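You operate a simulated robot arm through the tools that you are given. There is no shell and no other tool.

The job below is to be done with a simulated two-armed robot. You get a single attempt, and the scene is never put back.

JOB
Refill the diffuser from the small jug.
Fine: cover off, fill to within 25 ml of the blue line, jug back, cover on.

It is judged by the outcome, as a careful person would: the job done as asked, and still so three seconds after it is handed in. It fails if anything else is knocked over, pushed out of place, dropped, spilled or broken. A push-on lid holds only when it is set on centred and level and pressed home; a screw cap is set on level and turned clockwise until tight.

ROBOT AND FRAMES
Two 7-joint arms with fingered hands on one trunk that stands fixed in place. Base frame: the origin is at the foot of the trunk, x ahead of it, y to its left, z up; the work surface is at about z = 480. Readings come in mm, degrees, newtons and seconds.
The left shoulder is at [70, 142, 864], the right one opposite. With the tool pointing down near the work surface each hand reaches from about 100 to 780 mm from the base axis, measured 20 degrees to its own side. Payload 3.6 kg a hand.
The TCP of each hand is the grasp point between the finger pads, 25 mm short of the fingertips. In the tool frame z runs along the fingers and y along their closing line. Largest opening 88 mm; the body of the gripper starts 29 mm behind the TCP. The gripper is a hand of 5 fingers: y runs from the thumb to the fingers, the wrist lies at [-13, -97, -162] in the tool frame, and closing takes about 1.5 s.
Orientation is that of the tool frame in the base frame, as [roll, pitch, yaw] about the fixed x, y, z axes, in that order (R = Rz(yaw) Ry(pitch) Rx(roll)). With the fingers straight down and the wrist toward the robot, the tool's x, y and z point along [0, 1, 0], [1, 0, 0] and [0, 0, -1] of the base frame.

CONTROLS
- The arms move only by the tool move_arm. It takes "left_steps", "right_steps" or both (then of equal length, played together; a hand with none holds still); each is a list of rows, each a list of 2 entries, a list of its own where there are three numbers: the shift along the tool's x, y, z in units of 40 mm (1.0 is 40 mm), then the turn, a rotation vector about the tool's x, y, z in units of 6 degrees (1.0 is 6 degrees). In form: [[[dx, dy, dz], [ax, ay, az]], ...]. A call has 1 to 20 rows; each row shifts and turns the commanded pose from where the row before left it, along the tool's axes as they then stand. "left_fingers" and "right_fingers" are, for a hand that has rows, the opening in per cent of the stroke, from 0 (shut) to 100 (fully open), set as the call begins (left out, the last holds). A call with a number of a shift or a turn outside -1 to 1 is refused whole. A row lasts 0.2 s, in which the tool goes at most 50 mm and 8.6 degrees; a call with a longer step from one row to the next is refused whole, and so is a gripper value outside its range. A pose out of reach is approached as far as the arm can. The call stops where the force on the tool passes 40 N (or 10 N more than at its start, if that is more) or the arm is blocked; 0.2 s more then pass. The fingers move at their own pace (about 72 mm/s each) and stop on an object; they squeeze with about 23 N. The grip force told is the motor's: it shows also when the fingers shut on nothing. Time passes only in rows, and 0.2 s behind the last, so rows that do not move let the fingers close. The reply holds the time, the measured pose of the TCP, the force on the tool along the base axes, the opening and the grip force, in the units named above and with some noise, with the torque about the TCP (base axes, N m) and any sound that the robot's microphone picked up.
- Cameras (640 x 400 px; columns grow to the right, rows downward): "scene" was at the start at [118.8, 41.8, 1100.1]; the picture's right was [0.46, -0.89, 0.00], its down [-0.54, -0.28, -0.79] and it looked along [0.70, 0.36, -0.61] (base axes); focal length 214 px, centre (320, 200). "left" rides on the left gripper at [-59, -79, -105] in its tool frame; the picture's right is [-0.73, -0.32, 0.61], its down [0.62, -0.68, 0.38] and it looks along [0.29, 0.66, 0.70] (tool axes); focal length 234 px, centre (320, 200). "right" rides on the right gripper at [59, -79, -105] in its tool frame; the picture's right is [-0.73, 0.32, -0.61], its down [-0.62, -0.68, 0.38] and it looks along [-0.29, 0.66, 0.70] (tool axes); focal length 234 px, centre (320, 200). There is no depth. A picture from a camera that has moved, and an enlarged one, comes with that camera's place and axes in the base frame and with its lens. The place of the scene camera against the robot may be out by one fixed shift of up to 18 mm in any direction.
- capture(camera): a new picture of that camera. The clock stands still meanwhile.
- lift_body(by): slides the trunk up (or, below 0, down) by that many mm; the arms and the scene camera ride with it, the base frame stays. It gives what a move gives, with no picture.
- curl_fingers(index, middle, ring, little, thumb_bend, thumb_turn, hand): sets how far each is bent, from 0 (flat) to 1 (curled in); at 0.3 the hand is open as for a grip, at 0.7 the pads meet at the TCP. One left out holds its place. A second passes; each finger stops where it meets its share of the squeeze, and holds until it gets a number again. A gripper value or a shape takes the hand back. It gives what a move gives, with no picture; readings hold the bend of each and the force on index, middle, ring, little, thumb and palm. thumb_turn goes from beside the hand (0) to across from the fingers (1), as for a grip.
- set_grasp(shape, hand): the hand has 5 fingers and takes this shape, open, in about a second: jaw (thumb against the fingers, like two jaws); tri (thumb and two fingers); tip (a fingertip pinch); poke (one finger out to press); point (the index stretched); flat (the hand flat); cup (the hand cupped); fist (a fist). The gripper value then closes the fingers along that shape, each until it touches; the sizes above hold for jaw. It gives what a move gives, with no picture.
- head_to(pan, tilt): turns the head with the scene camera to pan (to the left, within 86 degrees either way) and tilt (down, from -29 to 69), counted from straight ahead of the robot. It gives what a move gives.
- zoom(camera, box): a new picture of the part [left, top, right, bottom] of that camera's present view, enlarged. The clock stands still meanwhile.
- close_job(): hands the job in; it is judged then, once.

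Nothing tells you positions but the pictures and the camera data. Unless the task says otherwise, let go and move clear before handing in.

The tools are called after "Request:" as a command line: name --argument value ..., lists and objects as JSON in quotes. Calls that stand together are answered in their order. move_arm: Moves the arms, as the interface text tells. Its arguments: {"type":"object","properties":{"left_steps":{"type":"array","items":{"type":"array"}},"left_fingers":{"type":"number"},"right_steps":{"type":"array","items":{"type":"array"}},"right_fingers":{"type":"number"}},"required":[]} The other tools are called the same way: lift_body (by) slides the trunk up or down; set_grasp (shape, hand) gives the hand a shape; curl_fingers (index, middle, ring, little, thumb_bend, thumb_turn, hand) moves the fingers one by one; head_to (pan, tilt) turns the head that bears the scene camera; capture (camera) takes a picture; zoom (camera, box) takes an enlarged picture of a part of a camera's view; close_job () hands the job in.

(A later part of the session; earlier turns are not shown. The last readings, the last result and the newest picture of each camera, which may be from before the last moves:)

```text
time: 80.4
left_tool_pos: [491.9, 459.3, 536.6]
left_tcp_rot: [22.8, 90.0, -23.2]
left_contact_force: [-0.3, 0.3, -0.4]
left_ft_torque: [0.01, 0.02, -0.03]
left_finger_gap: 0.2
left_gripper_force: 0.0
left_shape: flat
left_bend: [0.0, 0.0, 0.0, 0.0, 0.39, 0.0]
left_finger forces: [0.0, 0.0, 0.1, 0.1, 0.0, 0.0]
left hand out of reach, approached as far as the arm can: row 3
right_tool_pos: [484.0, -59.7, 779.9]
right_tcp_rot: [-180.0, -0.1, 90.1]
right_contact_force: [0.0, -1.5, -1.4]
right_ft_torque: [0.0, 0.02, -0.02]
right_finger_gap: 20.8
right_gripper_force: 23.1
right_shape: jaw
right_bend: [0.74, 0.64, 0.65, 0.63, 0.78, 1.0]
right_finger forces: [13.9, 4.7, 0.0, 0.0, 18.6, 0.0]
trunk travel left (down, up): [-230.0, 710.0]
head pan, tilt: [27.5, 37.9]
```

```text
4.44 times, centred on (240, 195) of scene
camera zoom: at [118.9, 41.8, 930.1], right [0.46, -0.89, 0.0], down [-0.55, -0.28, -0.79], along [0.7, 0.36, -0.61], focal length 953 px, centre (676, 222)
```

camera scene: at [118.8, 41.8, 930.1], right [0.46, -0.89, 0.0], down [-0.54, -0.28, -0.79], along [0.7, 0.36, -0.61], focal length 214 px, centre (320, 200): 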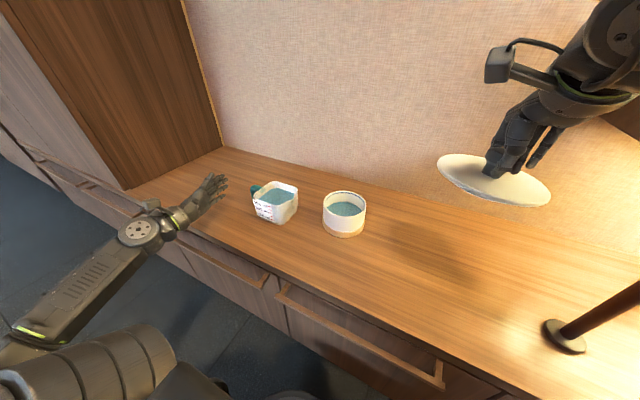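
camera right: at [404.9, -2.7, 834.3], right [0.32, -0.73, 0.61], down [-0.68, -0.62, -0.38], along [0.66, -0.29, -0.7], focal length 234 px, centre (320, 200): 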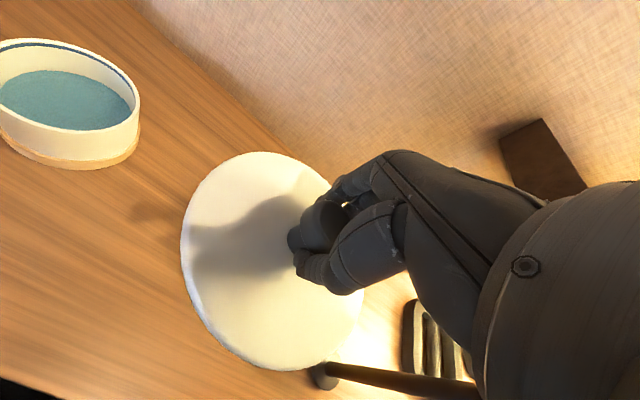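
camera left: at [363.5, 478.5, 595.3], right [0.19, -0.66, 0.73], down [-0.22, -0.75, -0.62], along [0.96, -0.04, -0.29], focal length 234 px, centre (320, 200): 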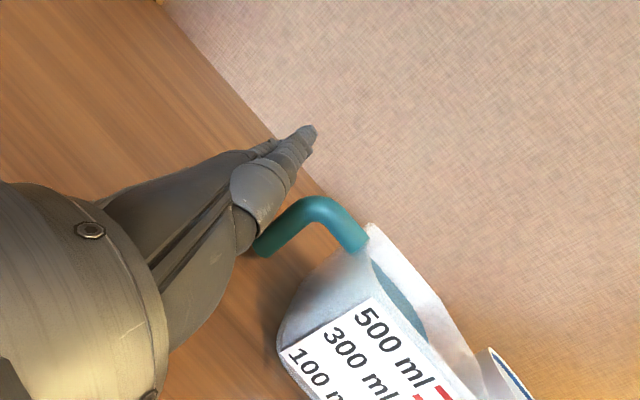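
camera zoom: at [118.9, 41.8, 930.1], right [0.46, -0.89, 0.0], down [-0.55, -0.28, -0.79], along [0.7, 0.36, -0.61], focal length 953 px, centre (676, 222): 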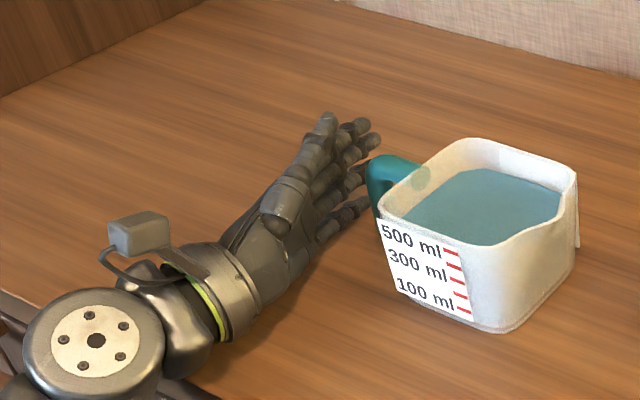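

Request:
move_arm --left_steps '[[[0, 0, 0], [0.8, 0, 0]], [[0, 0, 0], [0.8, 0, 0]], [[0, 0, 0], [0.73, 0, 0]], [[0, 0, 0], [0, 0, 0]]]'

Request:
zoom --camera "scene" --box '[180, 150, 300, 240]'

```text
time: 81.4
left_tool_pos: [477.6, 457.6, 538.5]
left_tcp_rot: [141.5, 90.0, 81.5]
left_contact_force: [0.2, 0.4, 0.5]
left_ft_torque: [0.01, -0.02, -0.01]
left_finger_gap: 0.1
left_gripper_force: 0.1
left_shape: flat
left_bend: [0.0, 0.0, 0.0, 0.0, 0.39, 0.0]
left_finger forces: [0.0, 0.0, 0.0, 0.1, 0.0, 0.0]
left hand out of reach, approached as far as the arm can: row 1, 2, 3
right_tool_pos: [483.2, -60.8, 779.6]
right_tcp_rot: [-180.0, 0.0, 90.0]
right_contact_force: [0.1, -0.3, -0.5]
right_ft_torque: [-0.01, 0.0, 0.02]
right_finger_gap: 20.6
right_gripper_force: 23.5
right_shape: jaw
right_bend: [0.74, 0.64, 0.65, 0.63, 0.78, 1.0]
right_finger forces: [14.0, 4.8, 0.0, 0.0, 18.6, 0.1]
trunk travel left (down, up): [-230.0, 710.0]
head pan, tilt: [27.5, 37.9]
```

```text
4.44 times, centred on (240, 195) of scene
camera zoom: at [118.9, 41.8, 930.1], right [0.46, -0.89, 0.0], down [-0.54, -0.28, -0.79], along [0.7, 0.36, -0.61], focal length 953 px, centre (676, 222)
```

zoom: 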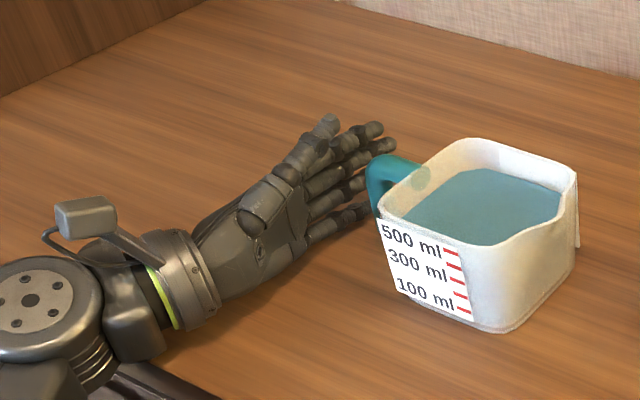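

That posture hits a joint limit. I'll back out by raising the trunk, then try reaching the same palm-in pose from the more extended arm configuration that worked before (tested in free air first).

Request:
lift_body --by 170

Request:
move_arm --left_steps '[[[-0.5, 0, 0], [0.8, 0, 0]], [[-0.4, 0, 0], [0.9, 0, 0]], [[0, 0.2, 0.1], [0.9, 0, 0]], [[0, 0.3, 0], [0.9, 0, 0]], [[0, 0.3, 0], [0.9, 0, 0]], [[0, 0.2, 0], [0.6, 0, 0]], [[0, 0, 0], [0, 0, 0]]]'

Request:
capture --camera "scene"

```text
time: 83.3
left_tool_pos: [477.2, 457.9, 707.4]
left_tcp_rot: [-112.7, 89.9, -172.8]
left_contact_force: [0.1, 0.2, 0.0]
left_ft_torque: [-0.03, -0.02, -0.02]
left_finger_gap: 0.0
left_gripper_force: 0.1
left_shape: flat
left_bend: [0.0, 0.0, 0.0, 0.0, 0.39, 0.0]
left_finger forces: [0.0, 0.0, 0.0, 0.0, 0.1, 0.0]
right_tool_pos: [483.6, -60.4, 949.9]
right_tcp_rot: [-179.9, 0.0, 90.1]
right_contact_force: [0.0, 0.3, -1.2]
right_ft_torque: [-0.01, 0.01, 0.01]
right_finger_gap: 21.0
right_gripper_force: 22.9
right_shape: jaw
right_bend: [0.74, 0.64, 0.65, 0.63, 0.78, 1.0]
right_finger forces: [14.1, 4.9, 0.0, 0.0, 18.6, 0.0]
trunk travel left (down, up): [-400.0, 540.0]
head pan, tilt: [27.5, 37.9]
```

```text
time: 84.9
left_tool_pos: [415.3, 447.7, 766.1]
left_tcp_rot: [-173.6, 89.9, 96.5]
left_contact_force: [0.2, -0.2, -0.3]
left_ft_torque: [0.01, 0.01, 0.0]
left_finger_gap: 0.1
left_gripper_force: 0.1
left_shape: flat
left_bend: [0.0, 0.0, 0.0, 0.0, 0.39, 0.0]
left_finger forces: [0.0, 0.0, 0.0, 0.0, 0.0, 0.0]
left hand out of reach, approached as far as the arm can: row 1, 2, 3, 4, 5, 6
right_tool_pos: [482.4, -59.8, 950.4]
right_tcp_rot: [-179.8, 0.0, 90.1]
right_contact_force: [0.1, -0.2, 0.0]
right_ft_torque: [0.01, -0.03, 0.02]
right_finger_gap: 20.8
right_gripper_force: 22.7
right_shape: jaw
right_bend: [0.74, 0.64, 0.65, 0.63, 0.78, 1.0]
right_finger forces: [14.0, 4.7, 0.1, 0.0, 18.6, 0.0]
trunk travel left (down, up): [-400.0, 540.0]
head pan, tilt: [27.5, 37.9]
```

```text
taken
camera scene: at [118.9, 41.8, 1100.1], right [0.46, -0.89, 0.0], down [-0.54, -0.28, -0.79], along [0.7, 0.36, -0.61], focal length 214 px, centre (320, 200)
```

scene: 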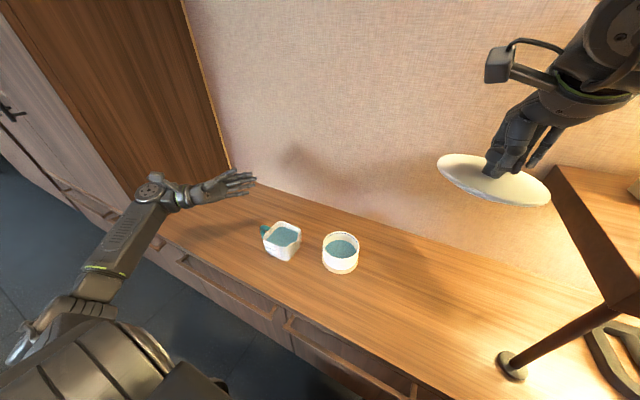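

Request:
move_arm --left_steps '[[[0, 0, 0], [0, 0.9375, 0]], [[0, 0, 0], [0, 0.9375, 0]], [[0, 0, 0], [0, 0.9375, 0]], [[0, 0, 0], [0, 0.9375, 0]], [[0, 0, 0], [0, 0.9375, 0]], [[0, 0, 0], [0, 0.9375, 0]], [[0, 0, 0], [0, 0.9375, 0]], [[0, 0, 0], [0, 0.9375, 0]], [[0, 0, 0], [0, 0.9375, 0]], [[0, 0, 0], [0, 0.9375, 0]], [[0, 0, 0], [0, 0.9375, 0]], [[0, 0, 0], [0, 0.9375, 0]], [[0, 0, 0], [0, 0.9375, 0]], [[0, 0, 0], [0, 0.9375, 0]], [[0, 0, 0], [0, 0.9375, 0]], [[0, 0, 0], [0, 0.9375, 0]], [[0, 0, 0], [0, 0, 0]], [[0, 0, 0], [0, 0, 0]]]'

Request:
capture --camera "scene"

```text
time: 88.7
left_tool_pos: [415.0, 447.7, 765.7]
left_tcp_rot: [180.0, -0.1, 90.0]
left_contact_force: [0.0, -0.5, 0.5]
left_ft_torque: [0.0, 0.03, 0.02]
left_finger_gap: 0.0
left_gripper_force: 0.0
left_shape: flat
left_bend: [0.0, 0.0, 0.0, 0.0, 0.39, 0.0]
left_finger forces: [0.0, 0.0, 0.1, 0.0, 0.1, 0.0]
right_tool_pos: [483.6, -60.9, 949.3]
right_tcp_rot: [-179.8, 0.0, 90.0]
right_contact_force: [-1.3, 0.1, -0.2]
right_ft_torque: [0.01, -0.01, 0.03]
right_finger_gap: 21.0
right_gripper_force: 23.1
right_shape: jaw
right_bend: [0.74, 0.64, 0.65, 0.63, 0.78, 1.0]
right_finger forces: [14.0, 4.9, 0.0, 0.0, 18.7, 0.0]
trunk travel left (down, up): [-400.0, 540.0]
head pan, tilt: [27.5, 37.9]
```

```text
taken
camera scene: at [118.9, 41.8, 1100.1], right [0.46, -0.89, 0.0], down [-0.54, -0.28, -0.79], along [0.7, 0.36, -0.61], focal length 214 px, centre (320, 200)
```

scene: 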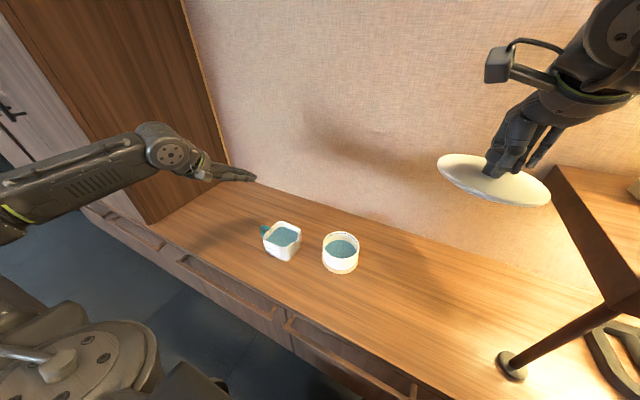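

Request:
move_arm --left_steps '[[[0.02, 0.9, 0.2], [0, 0, 0]], [[0.02, 0.9, 0.2], [0, 0, 0]], [[0.02, 0.9, 0.2], [0, 0, 0]], [[0, 0, 0], [0, -0.9375, 0]], [[0, 0, 0], [0, -0.9375, 0]], [[0, 0, 0], [0, -0.9375, 0]], [[0, 0, 0], [0, -0.9375, 0]], [[0, 0, 0], [0, -0.9375, 0]], [[0, 0, 0], [0, -0.9375, 0]], [[0, 0, 0], [0, -0.9375, 0]], [[0, 0, 0], [0, -0.9375, 0]], [[0, 0, 0], [0, -0.9375, 0]], [[0, 0, 0], [0, -0.9375, 0]], [[0, 0, 0], [0, -0.9375, 0]], [[0, 0, 0], [0, -0.9375, 0]], [[0, 0, 0], [0, -0.9375, 0]], [[0, 0, 0], [0, -0.9375, 0]], [[0, 0, 0], [0, -0.9375, 0]], [[0, 0, 0], [0, -0.9375, 0]]]'

Request:
move_arm --left_steps '[[[0, 0, 0], [-0.83, 0, 0]], [[0, 0, 0], [-0.83, 0, 0]], [[0, 0, 0], [-0.84, 0, 0]], [[0, 0, 0], [0, 0, 0]]]'

Request:
move_arm --left_steps '[[[0, 0, 0], [-0.83, 0, 0]], [[0, 0, 0], [-0.83, 0, 0]], [[0, 0, 0], [-0.84, 0, 0]], [[0, 0, 0], [0, 0, 0]]]'

```text
time: 92.7
left_tool_pos: [523.9, 450.3, 741.0]
left_tcp_rot: [-47.2, 89.9, -137.3]
left_contact_force: [0.3, -0.3, -0.3]
left_ft_torque: [0.03, 0.01, 0.04]
left_finger_gap: 0.0
left_gripper_force: 0.1
left_shape: flat
left_bend: [0.0, 0.0, 0.0, 0.0, 0.39, 0.0]
left_finger forces: [0.0, 0.0, 0.0, 0.0, 0.0, 0.1]
right_tool_pos: [483.4, -61.0, 950.0]
right_tcp_rot: [-179.9, -0.1, 90.0]
right_contact_force: [0.4, -0.1, -0.1]
right_ft_torque: [0.0, -0.01, 0.03]
right_finger_gap: 20.9
right_gripper_force: 23.2
right_shape: jaw
right_bend: [0.74, 0.64, 0.65, 0.63, 0.78, 1.0]
right_finger forces: [14.0, 4.9, 0.0, 0.1, 18.6, 0.0]
trunk travel left (down, up): [-400.0, 540.0]
head pan, tilt: [27.5, 37.9]
```

```text
time: 93.7
left_tool_pos: [523.9, 449.4, 740.4]
left_tcp_rot: [-165.8, 89.9, 119.3]
left_contact_force: [0.2, -0.1, -0.7]
left_ft_torque: [0.01, 0.01, -0.01]
left_finger_gap: 0.0
left_gripper_force: 0.1
left_shape: flat
left_bend: [0.0, 0.0, 0.0, 0.0, 0.39, 0.0]
left_finger forces: [0.1, 0.0, 0.1, 0.1, 0.1, 0.0]
right_tool_pos: [483.6, -60.5, 950.1]
right_tcp_rot: [-179.9, 0.1, 89.9]
right_contact_force: [0.1, -0.4, -1.4]
right_ft_torque: [-0.02, 0.01, 0.01]
right_finger_gap: 20.6
right_gripper_force: 22.7
right_shape: jaw
right_bend: [0.74, 0.64, 0.65, 0.63, 0.78, 1.0]
right_finger forces: [14.0, 4.9, 0.1, 0.0, 18.7, 0.1]
trunk travel left (down, up): [-400.0, 540.0]
head pan, tilt: [27.5, 37.9]
```

```text
time: 94.7
left_tool_pos: [523.7, 450.9, 742.4]
left_tcp_rot: [-165.7, 89.9, 134.5]
left_contact_force: [1.0, -0.3, -0.3]
left_ft_torque: [0.03, 0.02, 0.0]
left_finger_gap: 0.0
left_gripper_force: 0.0
left_shape: flat
left_bend: [0.0, 0.0, 0.0, 0.0, 0.39, 0.0]
left_finger forces: [0.0, 0.1, 0.0, 0.0, 0.0, 0.0]
right_tool_pos: [483.6, -60.0, 949.4]
right_tcp_rot: [-179.9, 0.1, 90.0]
right_contact_force: [0.8, -0.1, -0.3]
right_ft_torque: [0.0, 0.02, -0.03]
right_finger_gap: 21.0
right_gripper_force: 23.2
right_shape: jaw
right_bend: [0.74, 0.64, 0.65, 0.63, 0.78, 1.0]
right_finger forces: [14.1, 4.8, 0.0, 0.0, 18.6, 0.0]
trunk travel left (down, up): [-400.0, 540.0]
head pan, tilt: [27.5, 37.9]
```

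Request:
move_arm --left_steps '[[[0, 0, 0], [-0.8, 0, 0]], [[0, 0, 0], [-0.8, 0, 0]], [[0, 0, 0], [-0.73, 0, 0]], [[0, 0.27, 0.26], [0, 0, 0]], [[0, 0.27, 0.26], [0, 0, 0]], [[0, 0, 0], [0, 0, 0]]]'

Request:
capture --camera "scene"

```text
time: 96.1
left_tool_pos: [554.0, 450.2, 742.5]
left_tcp_rot: [176.6, 89.9, 130.5]
left_contact_force: [0.5, 0.4, -0.5]
left_ft_torque: [-0.02, -0.01, 0.01]
left_finger_gap: 0.0
left_gripper_force: 0.1
left_shape: flat
left_bend: [0.0, 0.0, 0.0, 0.0, 0.39, 0.0]
left_finger forces: [0.1, 0.1, 0.0, 0.1, 0.1, 0.0]
right_tool_pos: [482.2, -59.9, 948.8]
right_tcp_rot: [-180.0, 0.1, 89.9]
right_contact_force: [0.8, -0.6, -1.6]
right_ft_torque: [0.02, -0.01, -0.04]
right_finger_gap: 21.0
right_gripper_force: 23.2
right_shape: jaw
right_bend: [0.74, 0.64, 0.65, 0.63, 0.78, 1.0]
right_finger forces: [14.0, 4.9, 0.1, 0.0, 18.6, 0.1]
trunk travel left (down, up): [-400.0, 540.0]
head pan, tilt: [27.5, 37.9]
```

```text
taken
camera scene: at [118.8, 41.8, 1100.1], right [0.46, -0.89, 0.0], down [-0.54, -0.28, -0.79], along [0.7, 0.36, -0.61], focal length 214 px, centre (320, 200)
```

scene: 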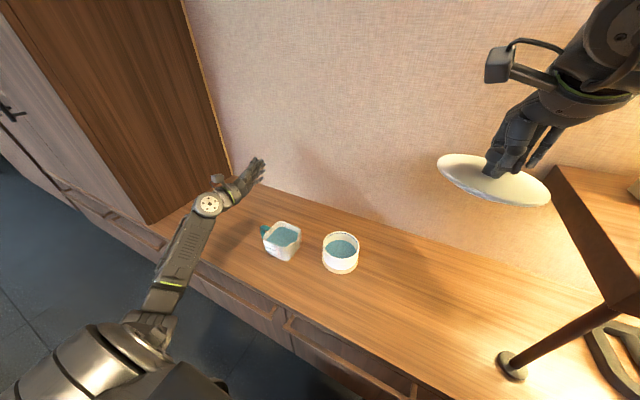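

Request:
move_arm --left_steps '[[[0.7, 0.087, -0.09], [0, 0, 0]], [[0.7, 0.087, -0.09], [0, 0, 0]], [[0, 0, 0], [0, 0, 0]]]'

Request:
move_arm --left_steps '[[[0.6, 0, 0], [0, 0, 0]], [[0.6, 0, 0], [0, 0, 0]], [[0, 0, 0], [0, 0, 0]]]'

Request:
capture --camera "scene"

```text
time: 96.9
left_tool_pos: [554.1, 460.0, 685.7]
left_tcp_rot: [92.0, 89.9, 46.0]
left_contact_force: [0.5, 0.1, 0.2]
left_ft_torque: [0.0, -0.02, 0.02]
left_finger_gap: 0.0
left_gripper_force: 0.0
left_shape: flat
left_bend: [0.0, 0.0, 0.0, 0.0, 0.39, 0.0]
left_finger forces: [0.0, 0.0, 0.0, 0.0, 0.0, 0.0]
right_tool_pos: [483.5, -60.7, 950.7]
right_tcp_rot: [-179.9, 0.1, 90.0]
right_contact_force: [0.3, -0.3, -1.1]
right_ft_torque: [-0.01, 0.04, -0.06]
right_finger_gap: 20.7
right_gripper_force: 23.2
right_shape: jaw
right_bend: [0.74, 0.64, 0.65, 0.63, 0.78, 1.0]
right_finger forces: [14.0, 4.9, 0.0, 0.0, 18.6, 0.1]
trunk travel left (down, up): [-400.0, 540.0]
head pan, tilt: [27.5, 37.9]
```

```text
time: 97.7
left_tool_pos: [553.9, 459.1, 637.3]
left_tcp_rot: [164.3, 89.9, 118.3]
left_contact_force: [0.5, -0.6, -0.5]
left_ft_torque: [0.01, 0.01, 0.02]
left_finger_gap: 0.0
left_gripper_force: 0.2
left_shape: flat
left_bend: [0.0, 0.0, 0.0, 0.0, 0.39, 0.0]
left_finger forces: [0.1, 0.0, 0.1, 0.0, 0.0, 0.0]
right_tool_pos: [482.1, -60.8, 950.1]
right_tcp_rot: [-180.0, 0.1, 90.0]
right_contact_force: [0.2, 0.0, 0.5]
right_ft_torque: [0.0, 0.02, 0.04]
right_finger_gap: 21.0
right_gripper_force: 22.9
right_shape: jaw
right_bend: [0.74, 0.64, 0.65, 0.63, 0.78, 1.0]
right_finger forces: [14.0, 4.9, 0.1, 0.0, 18.6, 0.1]
trunk travel left (down, up): [-400.0, 540.0]
head pan, tilt: [27.5, 37.9]
```

```text
taken
camera scene: at [118.8, 41.8, 1100.1], right [0.46, -0.89, 0.0], down [-0.54, -0.28, -0.79], along [0.7, 0.36, -0.61], focal length 214 px, centre (320, 200)
```

scene: 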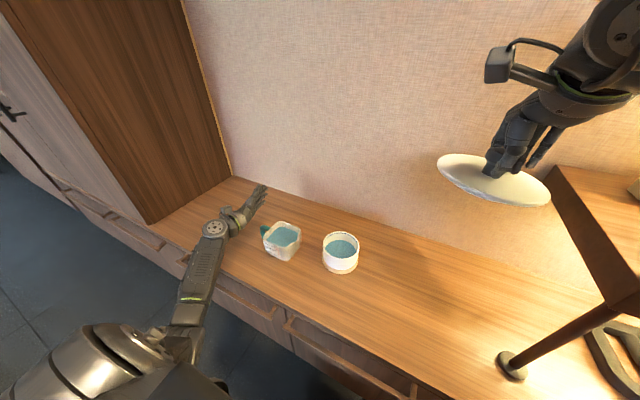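

Reachable here even with the trunk up. I'll lower the flat hand straight down just outside the handle, in stages.

Request:
move_arm --left_steps '[[[0.6, 0, 0], [0, 0, 0]], [[0.6, 0, 0], [0, 0, 0]], [[0, 0, 0], [0, 0, 0]]]'

Request:
capture --camera "left"

Request:
zoom --camera "scene" --box '[170, 170, 310, 290]'

```text
time: 98.5
left_tool_pos: [552.2, 460.8, 590.0]
left_tcp_rot: [-174.4, 89.9, 139.7]
left_contact_force: [-0.3, -0.1, 0.2]
left_ft_torque: [-0.04, 0.05, 0.04]
left_finger_gap: 0.0
left_gripper_force: 0.1
left_shape: flat
left_bend: [0.0, 0.0, 0.0, 0.0, 0.39, 0.0]
left_finger forces: [0.0, 0.0, 0.0, 0.1, 0.0, 0.1]
right_tool_pos: [483.8, -60.2, 949.4]
right_tcp_rot: [179.9, -0.1, 90.0]
right_contact_force: [0.4, 1.2, -0.4]
right_ft_torque: [0.05, 0.03, -0.02]
right_finger_gap: 20.9
right_gripper_force: 23.0
right_shape: jaw
right_bend: [0.74, 0.64, 0.65, 0.63, 0.78, 1.0]
right_finger forces: [13.9, 4.8, 0.1, 0.0, 18.7, 0.0]
trunk travel left (down, up): [-400.0, 540.0]
head pan, tilt: [27.5, 37.9]
```

```text
taken
camera left: at [423.8, 480.8, 648.6], right [0.19, -0.66, 0.73], down [-0.22, -0.75, -0.62], along [0.96, -0.04, -0.29], focal length 234 px, centre (320, 200)
```

left: 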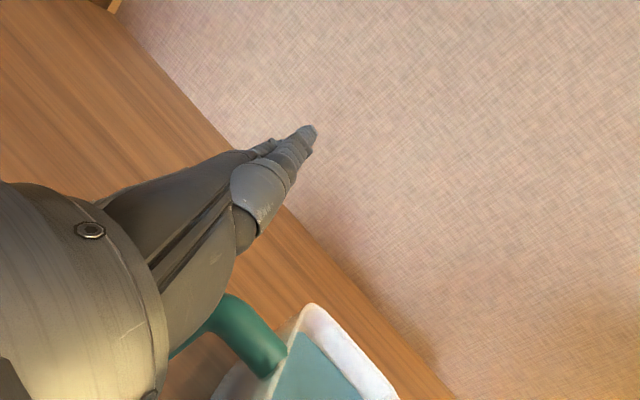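

```text
3.33 times, centred on (240, 230) of scene
camera zoom: at [118.9, 41.8, 1100.1], right [0.46, -0.89, 0.0], down [-0.54, -0.28, -0.79], along [0.7, 0.36, -0.61], focal length 715 px, centre (587, 100)
```

zoom: 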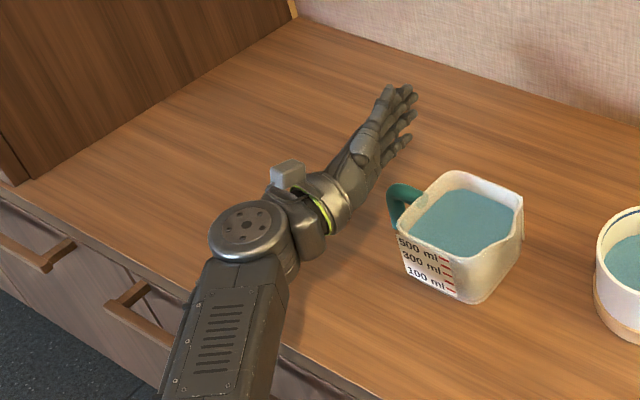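

Request:
move_arm --left_steps '[[[0.4, 0, 0], [0, 0, 0]], [[0.4, 0, 0], [0, 0, 0]], [[0, 0, 0], [0, 0, 0]]]'

Request:
zoom --camera "scene" --box '[190, 180, 310, 280]'

```text
time: 99.3
left_tool_pos: [552.0, 460.0, 557.2]
left_tcp_rot: [110.5, 89.9, 64.5]
left_contact_force: [0.1, 0.2, 0.0]
left_ft_torque: [0.0, 0.02, 0.01]
left_finger_gap: 0.0
left_gripper_force: 0.1
left_shape: flat
left_bend: [0.0, 0.0, 0.0, 0.0, 0.39, 0.0]
left_finger forces: [0.0, 0.0, 0.1, 0.0, 0.0, 0.1]
right_tool_pos: [483.3, -59.6, 950.5]
right_tcp_rot: [180.0, -0.1, 90.0]
right_contact_force: [0.4, -0.6, -0.3]
right_ft_torque: [0.0, -0.01, 0.0]
right_finger_gap: 21.3
right_gripper_force: 22.8
right_shape: jaw
right_bend: [0.74, 0.64, 0.65, 0.63, 0.78, 1.0]
right_finger forces: [14.0, 4.9, 0.0, 0.1, 18.6, 0.0]
trunk travel left (down, up): [-400.0, 540.0]
head pan, tilt: [27.5, 37.9]
```

```text
4.00 times, centred on (250, 230) of scene
camera zoom: at [118.9, 41.8, 1100.1], right [0.46, -0.89, 0.0], down [-0.54, -0.28, -0.79], along [0.7, 0.36, -0.61], focal length 858 px, centre (600, 80)
```

zoom: 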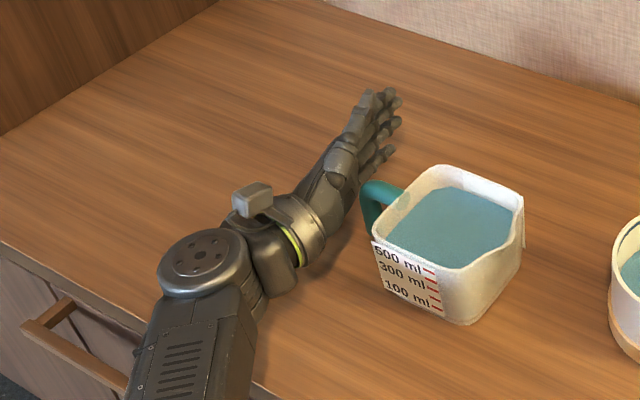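

Request:
move_arm --left_steps '[[[0.25, 0, 0], [0, 0, 0]], [[0.25, 0, 0], [0, 0, 0]], [[0, 0, 0], [0, 0, 0]]]'

Request:
zoom --camera "scene" --box '[210, 180, 310, 270]'

Request:
capture --camera "left"

```text
time: 100.1
left_tool_pos: [554.2, 462.4, 537.5]
left_tcp_rot: [-132.4, 89.9, -178.4]
left_contact_force: [-0.3, -1.2, 0.0]
left_ft_torque: [0.01, -0.01, 0.03]
left_finger_gap: 0.0
left_gripper_force: 0.0
left_shape: flat
left_bend: [0.0, 0.0, 0.0, 0.0, 0.39, 0.0]
left_finger forces: [0.0, 0.0, 0.0, 0.0, 0.0, 0.0]
right_tool_pos: [483.1, -60.2, 949.9]
right_tcp_rot: [180.0, -0.1, 89.9]
right_contact_force: [-0.5, 0.4, -0.1]
right_ft_torque: [-0.02, -0.04, -0.01]
right_finger_gap: 20.9
right_gripper_force: 23.3
right_shape: jaw
right_bend: [0.74, 0.64, 0.65, 0.63, 0.78, 1.0]
right_finger forces: [14.0, 4.9, 0.0, 0.0, 18.6, 0.0]
trunk travel left (down, up): [-400.0, 540.0]
head pan, tilt: [27.5, 37.9]
```

```text
4.44 times, centred on (260, 225) of scene
camera zoom: at [118.9, 41.8, 1100.1], right [0.46, -0.89, 0.0], down [-0.54, -0.28, -0.79], along [0.7, 0.36, -0.61], focal length 953 px, centre (587, 89)
```

zoom: 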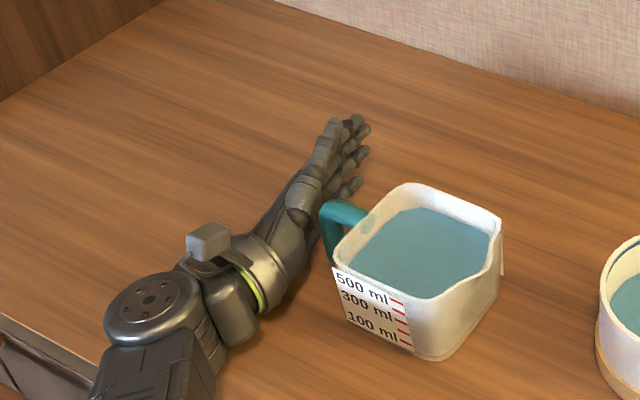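

```text
taken
camera left: at [424.5, 480.7, 596.9], right [0.19, -0.66, 0.72], down [-0.22, -0.75, -0.62], along [0.96, -0.04, -0.29], focal length 234 px, centre (320, 200)
```

left: 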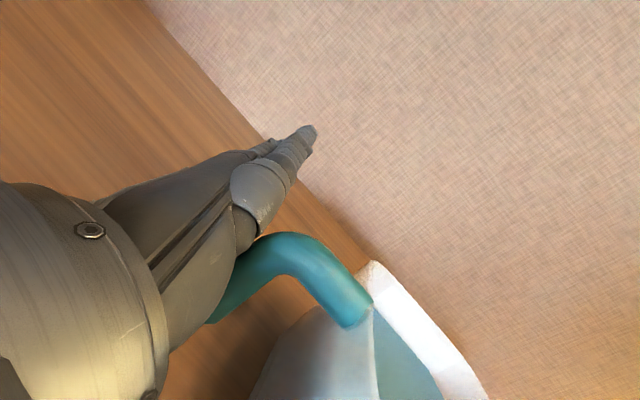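

The flat hand is beside the handle, with the leg about 17 mm from the palm. I'll close 10 mm toward it and then curl the middle, ring and little fingers around the leg, leaving the index straight above.

Request:
move_arm --left_steps '[[[0, -0.087, 0.09], [0, 0, 0]], [[0, -0.087, 0.09], [0, 0, 0]], [[0, 0, 0], [0, 0, 0]]]'

Request:
curl_fingers --hand "left" --middle 0.6 --ring 0.6 --little 0.6

Request:
zoom --camera "scene" --box '[230, 190, 310, 262]'

Request:
capture --camera "left"

```text
time: 100.9
left_tool_pos: [553.1, 450.6, 537.9]
left_tcp_rot: [125.4, 89.9, 79.5]
left_contact_force: [-0.1, 2.5, 0.8]
left_ft_torque: [-0.02, 0.06, -0.1]
left_finger_gap: 0.2
left_gripper_force: 0.0
left_shape: flat
left_bend: [0.0, 0.0, 0.0, 0.0, 0.39, 0.0]
left_finger forces: [0.1, 0.1, 0.0, 0.1, 2.4, 0.1]
right_tool_pos: [484.1, -59.7, 950.4]
right_tcp_rot: [-180.0, 0.0, 90.0]
right_contact_force: [-0.6, 0.4, -1.3]
right_ft_torque: [-0.03, 0.0, -0.01]
right_finger_gap: 21.0
right_gripper_force: 23.3
right_shape: jaw
right_bend: [0.74, 0.64, 0.65, 0.63, 0.78, 1.0]
right_finger forces: [14.0, 4.9, 0.0, 0.1, 18.6, 0.0]
trunk travel left (down, up): [-400.0, 540.0]
head pan, tilt: [27.5, 37.9]
```

```text
time: 101.9
left_tool_pos: [553.2, 449.5, 538.0]
left_tcp_rot: [151.1, 89.9, 105.1]
left_contact_force: [-0.2, 1.8, 1.0]
left_ft_torque: [0.01, 0.06, -0.1]
left_finger_gap: 30.2
left_gripper_force: 0.9
left_shape: fingers
left_bend: [0.0, 0.6, 0.6, 0.6, 0.39, 0.0]
left_finger forces: [0.0, 0.0, 0.1, 0.1, 2.4, 0.0]
right_tool_pos: [482.8, -60.6, 949.4]
right_tcp_rot: [180.0, 0.1, 90.0]
right_contact_force: [-0.3, -1.3, -1.0]
right_ft_torque: [-0.01, -0.01, 0.01]
right_finger_gap: 20.7
right_gripper_force: 23.0
right_shape: jaw
right_bend: [0.74, 0.64, 0.65, 0.63, 0.78, 1.0]
right_finger forces: [14.0, 5.0, 0.0, 0.0, 18.5, 0.0]
trunk travel left (down, up): [-400.0, 540.0]
head pan, tilt: [27.5, 37.9]
```

```text
5.56 times, centred on (270, 226) of scene
camera zoom: at [118.8, 41.9, 1100.1], right [0.46, -0.89, 0.0], down [-0.54, -0.28, -0.79], along [0.7, 0.36, -0.61], focal length 1192 px, centre (598, 56)
```

zoom: 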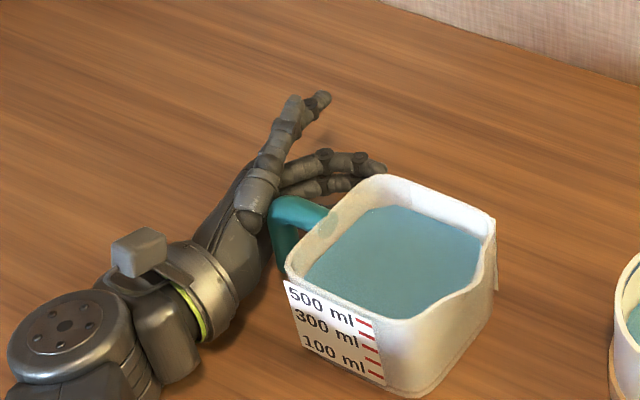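

```text
taken
camera left: at [424.8, 470.7, 596.9], right [0.19, -0.66, 0.72], down [-0.22, -0.75, -0.62], along [0.96, -0.04, -0.29], focal length 234 px, centre (320, 200)
```

left: 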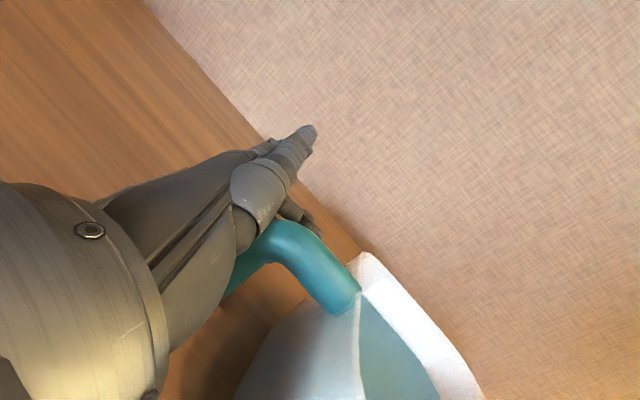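

The fingers can't clamp a tube this thin against the palm, so a one-handed hold by the handle won't resist the jug's weight. A two-handed clamp will: right fingers behind the back face, left fist on the front face. First I uncurl and retract the left hand, then set the cover down on the table at the right.

Request:
curl_fingers --hand "left" --middle 0.0 --ring 0.0 --little 0.0

Request:
move_arm --left_steps '[[[0, 0.175, -0.18], [0, 0, 0]], [[0, 0.175, -0.18], [0, 0, 0]], [[-0.7, 0, 0], [0, 0, 0]], [[-0.9, 0, 0], [0, 0, 0]], [[-0.9, 0, 0], [0, 0, 0]], [[-0.9, 0, 0], [0, 0, 0]], [[-0.9, 0, 0], [0, 0, 0]], [[-0.7, 0, 0], [0, 0, 0]], [[0, 0, 0], [0, 0, 0]], [[0, 0, 0], [0, 0, 0]], [[0, 0, 0], [0, 0, 0]], [[0, 0, 0], [0, 0, 0]], [[0, 0, 0], [0, 0, 0]]]' --right_steps '[[[0, 0, 0], [0, 0, 0]], [[0, 0, 0.5], [0, 0, 0]], [[0, 0, 0.9], [0, 0, 0]], [[0, 0, 0.95], [0, 0, 0]], [[0, 0, 0.95], [0, 0, 0]], [[0, 0, 0.95], [0, 0, 0]], [[0, 0, 0.95], [0, 0, 0]], [[0, 0, 0.95], [0, 0, 0]], [[0, 0, 0.95], [0, 0, 0]], [[0, 0, 0.95], [0, 0, 0]], [[0, 0, 0.9], [0, 0, 0]], [[0, 0, 0.5], [0, 0, 0]], [[0, 0, 0.3], [0, 0, 0]]]'

Request:
capture --camera "scene"

```text
time: 102.9
left_tool_pos: [554.4, 450.7, 537.2]
left_tcp_rot: [101.6, 89.9, 55.6]
left_contact_force: [-0.4, 2.5, 1.1]
left_ft_torque: [0.02, 0.06, -0.12]
left_finger_gap: 30.5
left_gripper_force: 1.1
left_shape: fingers
left_bend: [0.0, 0.0, 0.0, 0.0, 0.39, 0.0]
left_finger forces: [0.0, 0.0, 0.1, 0.1, 2.5, 0.0]
right_tool_pos: [483.5, -60.4, 949.6]
right_tcp_rot: [179.9, 0.0, 89.9]
right_contact_force: [-0.3, -0.4, -1.2]
right_ft_torque: [0.04, -0.02, 0.02]
right_finger_gap: 20.6
right_gripper_force: 23.2
right_shape: jaw
right_bend: [0.74, 0.64, 0.65, 0.63, 0.78, 1.0]
right_finger forces: [14.0, 5.0, 0.0, 0.1, 18.6, 0.0]
trunk travel left (down, up): [-400.0, 540.0]
head pan, tilt: [27.5, 37.9]
```

```text
time: 105.7
left_tool_pos: [552.3, 469.8, 737.9]
left_tcp_rot: [129.0, 89.9, 83.0]
left_contact_force: [0.6, 0.3, -0.3]
left_ft_torque: [-0.01, 0.03, 0.01]
left_finger_gap: 30.5
left_gripper_force: 0.0
left_shape: fingers
left_bend: [0.0, 0.0, 0.0, 0.0, 0.39, 0.0]
left_finger forces: [0.0, 0.0, 0.0, 0.1, 0.0, 0.0]
right_tool_pos: [482.6, -59.2, 559.7]
right_tcp_rot: [-179.9, 0.1, 90.0]
right_contact_force: [-0.4, 0.6, -0.8]
right_ft_torque: [0.0, 0.01, 0.0]
right_finger_gap: 20.4
right_gripper_force: 22.7
right_shape: jaw
right_bend: [0.74, 0.64, 0.65, 0.63, 0.78, 1.0]
right_finger forces: [13.6, 4.2, 0.0, 0.0, 18.4, 0.0]
trunk travel left (down, up): [-400.0, 540.0]
head pan, tilt: [27.5, 37.9]
```

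```text
taken
camera scene: at [119.0, 41.8, 1100.1], right [0.46, -0.89, 0.0], down [-0.55, -0.28, -0.79], along [0.7, 0.36, -0.61], focal length 214 px, centre (320, 200)
```

scene: 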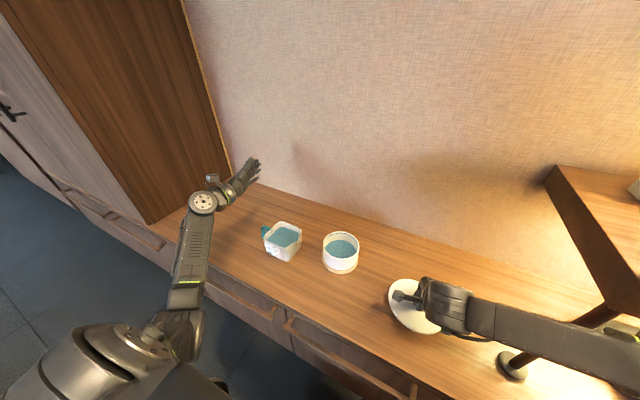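

Next I set the cover down gently on the table at the right until I feel contact.

Request:
move_arm --right_steps '[[[0, 0, 0.3], [0, 0, 0]], [[0, 0, 0.2], [0, 0, 0]], [[0, 0, 0.15], [0, 0, 0]], [[0, 0, 0.1], [0, 0, 0]], [[0, 0, 0], [0, 0, 0]]]'

Request:
zoom --camera "scene" --box '[370, 260, 490, 350]'

Request:
capture --camera "right"

```text
time: 106.9
left_tool_pos: [553.1, 469.6, 736.8]
left_tcp_rot: [111.8, 89.9, 65.9]
left_contact_force: [-0.2, 0.7, -0.3]
left_ft_torque: [0.02, 0.0, -0.02]
left_finger_gap: 30.2
left_gripper_force: 0.0
left_shape: fingers
left_bend: [0.0, 0.0, 0.0, 0.0, 0.39, 0.0]
left_finger forces: [0.1, 0.0, 0.1, 0.0, 0.0, 0.0]
right_tool_pos: [482.2, -60.1, 529.5]
right_tcp_rot: [180.0, -0.1, 89.9]
right_contact_force: [-1.2, 0.1, -0.6]
right_ft_torque: [0.0, -0.02, -0.01]
right_finger_gap: 20.8
right_gripper_force: 22.8
right_shape: jaw
right_bend: [0.74, 0.64, 0.65, 0.63, 0.78, 1.0]
right_finger forces: [13.6, 4.2, 0.0, 0.1, 18.3, 0.0]
trunk travel left (down, up): [-400.0, 540.0]
head pan, tilt: [27.5, 37.9]
```

```text
4.44 times, centred on (430, 305) of scene
camera zoom: at [118.9, 41.8, 1100.1], right [0.46, -0.89, 0.0], down [-0.54, -0.28, -0.79], along [0.7, 0.36, -0.61], focal length 953 px, centre (-169, -267)
```

zoom: 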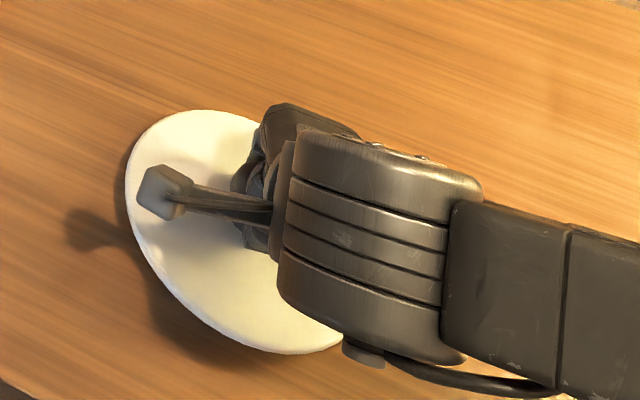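

```text
taken
camera right: at [404.6, -2.6, 634.3], right [0.32, -0.73, 0.61], down [-0.68, -0.62, -0.38], along [0.66, -0.29, -0.7], focal length 234 px, centre (320, 200)
```

right: 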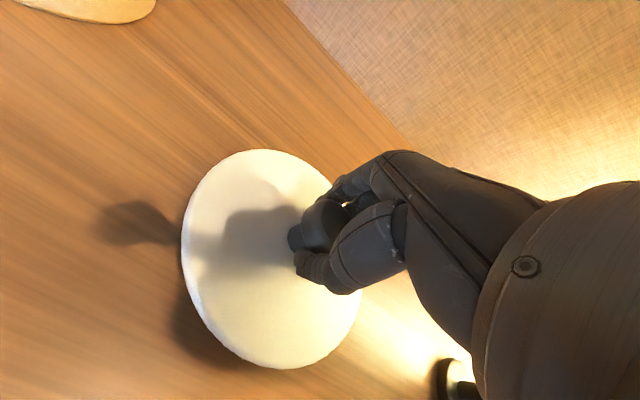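

Request:
move_arm --right_steps '[[[0, 0, 0.1], [0, 0, 0]], [[0, 0, 0.1], [0, 0, 0]], [[0, 0, 0], [0, 0, 0]]]'

Request:
move_arm --right_steps '[[[0, 0, 0.06], [0, 0, 0]], [[0, 0, 0.06], [0, 0, 0]], [[0, 0, 0], [0, 0, 0]]]'

Request:
zoom --camera "right" --box '[100, 120, 400, 400]'

```text
time: 107.7
left_tool_pos: [552.4, 469.8, 739.0]
left_tcp_rot: [125.6, 89.9, 79.6]
left_contact_force: [-0.2, -0.1, -0.4]
left_ft_torque: [0.0, -0.02, 0.01]
left_finger_gap: 30.1
left_gripper_force: 0.1
left_shape: fingers
left_bend: [0.0, 0.0, 0.0, 0.0, 0.39, 0.0]
left_finger forces: [0.0, 0.0, 0.1, 0.0, 0.0, 0.0]
right_tool_pos: [482.4, -59.4, 522.8]
right_tcp_rot: [179.8, -0.1, 90.0]
right_contact_force: [-1.2, 0.5, 15.6]
right_ft_torque: [0.06, -0.43, -0.01]
right_finger_gap: 21.5
right_gripper_force: 23.3
right_shape: jaw
right_bend: [0.75, 0.73, 0.65, 0.63, 0.78, 1.0]
right_finger forces: [22.8, 5.9, 0.0, 0.0, 20.6, 0.0]
trunk travel left (down, up): [-400.0, 540.0]
head pan, tilt: [27.5, 37.9]
```

```text
time: 108.3
left_tool_pos: [551.3, 469.5, 738.8]
left_tcp_rot: [95.5, 89.7, 49.5]
left_contact_force: [-0.2, -0.2, 0.0]
left_ft_torque: [0.01, 0.01, 0.01]
left_finger_gap: 30.1
left_gripper_force: 0.1
left_shape: fingers
left_bend: [0.0, 0.0, 0.0, 0.0, 0.39, 0.0]
left_finger forces: [0.0, 0.0, 0.0, 0.0, 0.1, 0.0]
right_tool_pos: [486.0, -59.1, 523.6]
right_tcp_rot: [179.3, -0.3, 89.9]
right_contact_force: [-5.1, -0.3, 21.9]
right_ft_torque: [0.07, -0.18, -0.01]
right_finger_gap: 21.5
right_gripper_force: 22.6
right_shape: jaw
right_bend: [0.75, 0.73, 0.65, 0.63, 0.78, 1.0]
right_finger forces: [22.6, 6.6, 0.0, 0.0, 26.0, 0.0]
trunk travel left (down, up): [-400.0, 540.0]
head pan, tilt: [27.5, 37.9]
stopped in row 2 (right hand): the force on the tool passed its limit at 43 N (the readings are from after the stop); the commanded pose is now the measured one
```

```text
1.43 times, centred on (250, 260) of right
camera zoom: at [405.0, -1.8, 626.9], right [0.31, -0.73, 0.61], down [-0.68, -0.62, -0.39], along [0.67, -0.29, -0.69], focal length 334 px, centre (420, 114)
```

zoom: 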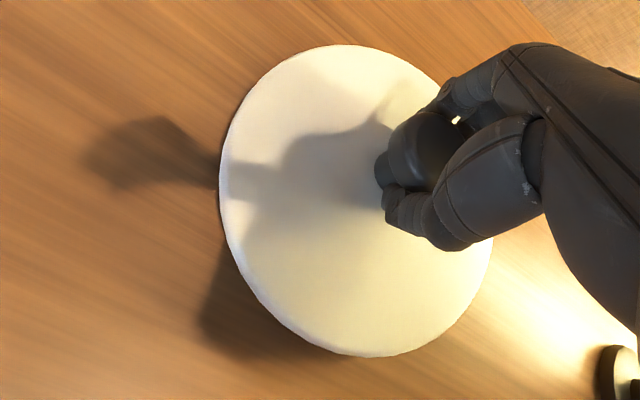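

Request:
move_arm --right_steps '[[[0, 0, -0.05], [0, 0, 0]], [[0, 0, 0], [0, 0, 0]]]'

Request:
move_arm --right_steps '[[[0, 0, 0], [0, 0, 0]], [[0, 0, 0], [0, 0, 0]], [[0, 0, 0], [0, 0, 0]]]' --right_fingers 15

Request:
zoom --camera "right" --box '[100, 120, 400, 400]'

```text
time: 108.9
left_tool_pos: [551.5, 469.7, 739.2]
left_tcp_rot: [90.8, 89.8, 44.9]
left_contact_force: [0.4, 0.3, -0.2]
left_ft_torque: [-0.02, -0.02, 0.01]
left_finger_gap: 30.5
left_gripper_force: 0.2
left_shape: fingers
left_bend: [0.0, 0.0, 0.0, 0.0, 0.39, 0.0]
left_finger forces: [0.1, 0.0, 0.0, 0.0, 0.0, 0.1]
right_tool_pos: [484.1, -59.0, 523.2]
right_tcp_rot: [179.5, -0.1, 90.0]
right_contact_force: [0.1, 1.2, 16.9]
right_ft_torque: [0.08, -0.36, -0.05]
right_finger_gap: 21.5
right_gripper_force: 22.9
right_shape: jaw
right_bend: [0.75, 0.73, 0.65, 0.63, 0.78, 1.0]
right_finger forces: [25.1, 5.5, 0.0, 0.0, 19.0, 0.0]
trunk travel left (down, up): [-400.0, 540.0]
head pan, tilt: [27.5, 37.9]
```

```text
time: 109.7
left_tool_pos: [551.7, 470.4, 739.0]
left_tcp_rot: [86.9, 89.9, 40.8]
left_contact_force: [1.0, 0.1, -0.5]
left_ft_torque: [0.0, -0.01, -0.02]
left_finger_gap: 30.2
left_gripper_force: 0.1
left_shape: fingers
left_bend: [0.0, 0.0, 0.0, 0.0, 0.39, 0.0]
left_finger forces: [0.0, 0.0, 0.0, 0.0, 0.1, 0.0]
right_tool_pos: [483.0, -59.3, 523.7]
right_tcp_rot: [179.4, -0.1, 90.0]
right_contact_force: [0.5, 1.4, 18.4]
right_ft_torque: [0.13, -0.41, 0.01]
right_finger_gap: 21.7
right_gripper_force: 22.9
right_shape: jaw
right_bend: [0.75, 0.73, 0.65, 0.63, 0.78, 1.0]
right_finger forces: [26.8, 5.4, 0.0, 0.1, 18.7, 0.1]
trunk travel left (down, up): [-400.0, 540.0]
head pan, tilt: [27.5, 37.9]
```

```text
1.43 times, centred on (250, 260) of right
camera zoom: at [404.9, -1.8, 627.3], right [0.32, -0.73, 0.61], down [-0.68, -0.62, -0.39], along [0.66, -0.29, -0.69], focal length 334 px, centre (420, 114)
```

zoom: 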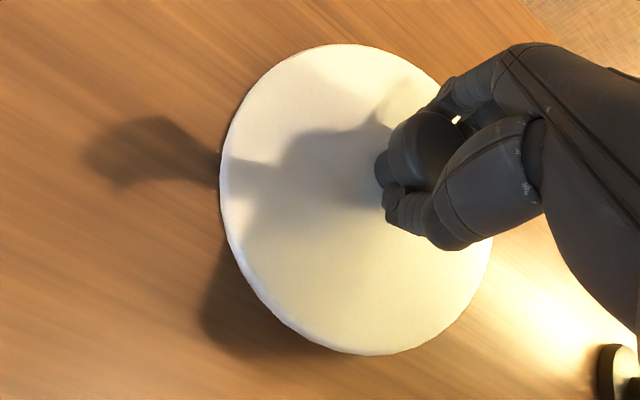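

Request:
move_arm --right_steps '[[[0, 0, 0], [0, 0, 0]], [[0, 0, 0], [0, 0, 0]], [[0, 0, 0], [0, 0, 0]]]' --right_fingers 35

Request:
zoom --camera "right" --box '[100, 120, 400, 400]'

```text
time: 110.5
left_tool_pos: [551.3, 469.5, 738.9]
left_tcp_rot: [112.3, 89.9, 66.3]
left_contact_force: [-1.0, 0.1, 0.9]
left_ft_torque: [0.01, -0.03, 0.0]
left_finger_gap: 30.7
left_gripper_force: 0.1
left_shape: fingers
left_bend: [0.0, 0.0, 0.0, 0.0, 0.39, 0.0]
left_finger forces: [0.1, 0.1, 0.0, 0.1, 0.0, 0.0]
right_tool_pos: [485.1, -59.2, 523.3]
right_tcp_rot: [179.5, -0.1, 90.0]
right_contact_force: [1.4, 2.2, 19.9]
right_ft_torque: [0.19, -0.11, 0.03]
right_finger_gap: 29.2
right_gripper_force: 0.1
right_shape: jaw
right_bend: [0.75, 0.52, 0.48, 0.46, 0.78, 1.0]
right_finger forces: [11.3, 2.6, 0.0, 0.0, 7.4, 0.0]
trunk travel left (down, up): [-400.0, 540.0]
head pan, tilt: [27.5, 37.9]
```

```text
1.43 times, centred on (250, 260) of right
camera zoom: at [404.9, -1.8, 627.4], right [0.32, -0.73, 0.61], down [-0.68, -0.62, -0.39], along [0.66, -0.29, -0.69], focal length 334 px, centre (420, 114)
```

zoom: 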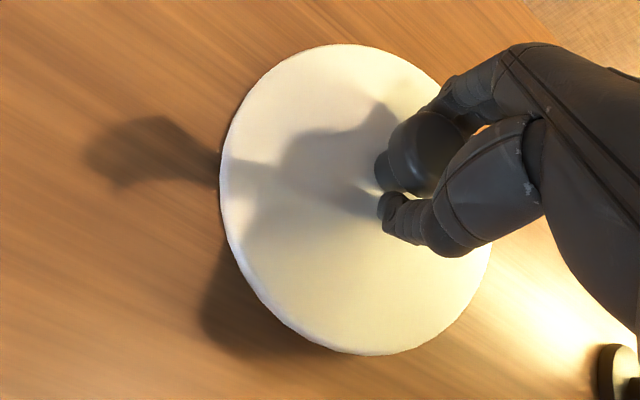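

Request:
move_arm --right_steps '[[[0, 0, -0.06], [0, 0, 0]], [[0, 0, -0.06], [0, 0, 0]], [[0, 0, 0], [0, 0, 0]]]' --right_fingers 60

Request:
zoom --camera "right" --box '[100, 120, 400, 400]'

```text
time: 111.3
left_tool_pos: [553.7, 470.6, 738.0]
left_tcp_rot: [136.5, 89.9, 90.5]
left_contact_force: [0.9, 0.0, -0.5]
left_ft_torque: [0.04, 0.0, -0.01]
left_finger_gap: 30.5
left_gripper_force: 0.0
left_shape: fingers
left_bend: [0.0, 0.0, 0.0, 0.0, 0.39, 0.0]
left_finger forces: [0.0, 0.0, 0.1, 0.0, 0.0, 0.0]
right_tool_pos: [484.7, -59.6, 527.1]
right_tcp_rot: [179.7, 0.0, 90.0]
right_contact_force: [0.5, 0.2, 0.3]
right_ft_torque: [0.0, -0.03, 0.0]
right_finger_gap: 52.8
right_gripper_force: 0.1
right_shape: jaw
right_bend: [0.29, 0.41, 0.37, 0.43, 0.65, 1.0]
right_finger forces: [0.1, 0.1, 0.0, 0.0, 0.0, 0.0]
trunk travel left (down, up): [-400.0, 540.0]
head pan, tilt: [27.5, 37.9]
```

```text
1.43 times, centred on (250, 260) of right
camera zoom: at [405.5, -2.5, 630.1], right [0.32, -0.73, 0.61], down [-0.68, -0.62, -0.39], along [0.66, -0.29, -0.69], focal length 334 px, centre (420, 114)
```

zoom: 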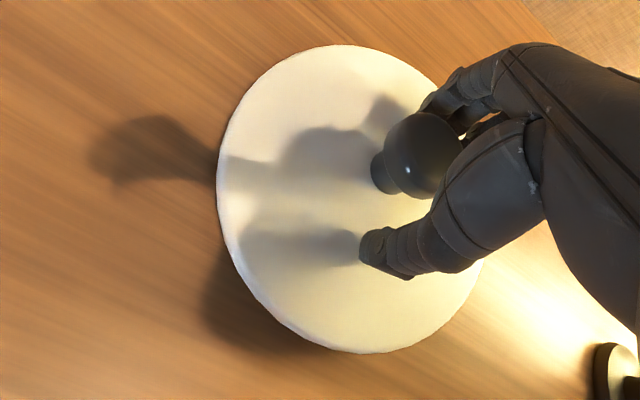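

The cover is resting on the table. I'll open fully and lift the right hand clear, and look at the cover.

Request:
move_arm --right_steps '[[[0, 0, 0], [0, 0, 0]], [[0, 0, 0], [0, 0, 0]], [[0, 0, -0.4], [0, 0, 0]], [[0, 0, -0.8], [0, 0, 0]], [[0, 0, -0.9], [0, 0, 0]], [[0, 0, -0.9], [0, 0, 0]], [[0, 0, -0.9], [0, 0, 0]], [[0, 0, 0], [0, 0, 0]]]' --right_fingers 100

Request:
capture --camera "right"

Request:
zoom --camera "scene" --box '[370, 250, 490, 350]'

```text
time: 113.1
left_tool_pos: [553.3, 469.9, 738.1]
left_tcp_rot: [167.8, 89.9, 121.8]
left_contact_force: [0.0, 0.0, 0.6]
left_ft_torque: [0.0, 0.03, 0.01]
left_finger_gap: 30.5
left_gripper_force: 0.0
left_shape: fingers
left_bend: [0.0, 0.0, 0.0, 0.0, 0.39, 0.0]
left_finger forces: [0.0, 0.1, 0.0, 0.1, 0.0, 0.0]
right_tool_pos: [484.2, -60.2, 682.7]
right_tcp_rot: [179.7, -0.1, 90.0]
right_contact_force: [-0.4, 0.0, 0.4]
right_ft_torque: [-0.02, 0.04, -0.01]
right_finger_gap: 87.8
right_gripper_force: 0.0
right_shape: jaw
right_bend: [0.3, 0.3, 0.3, 0.3, 0.3, 0.98]
right_finger forces: [0.0, 0.1, 0.0, 0.0, 0.0, 0.1]
trunk travel left (down, up): [-400.0, 540.0]
head pan, tilt: [27.5, 37.9]
```

```text
taken
camera right: at [405.3, -2.2, 786.2], right [0.32, -0.73, 0.61], down [-0.68, -0.62, -0.39], along [0.66, -0.29, -0.69], focal length 234 px, centre (320, 200)
```

right: 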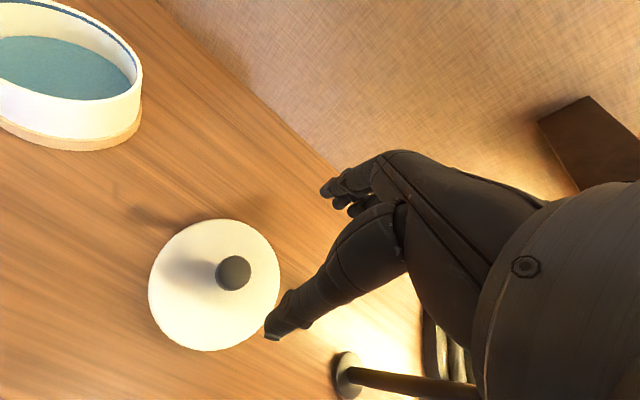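

```text
4.00 times, centred on (430, 300) of scene
camera zoom: at [119.0, 41.8, 1100.0], right [0.46, -0.89, 0.0], down [-0.55, -0.28, -0.79], along [0.7, 0.36, -0.61], focal length 858 px, centre (-120, -200)
```

zoom: 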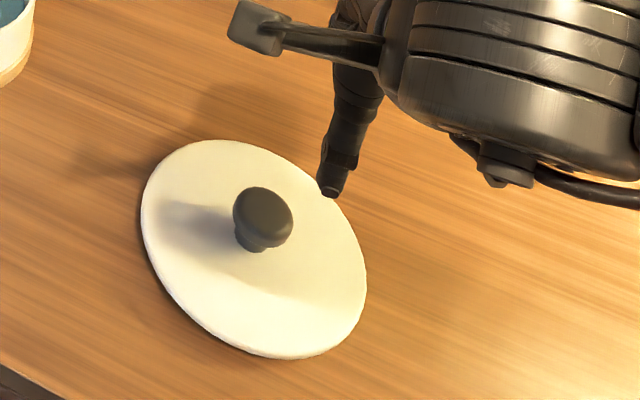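

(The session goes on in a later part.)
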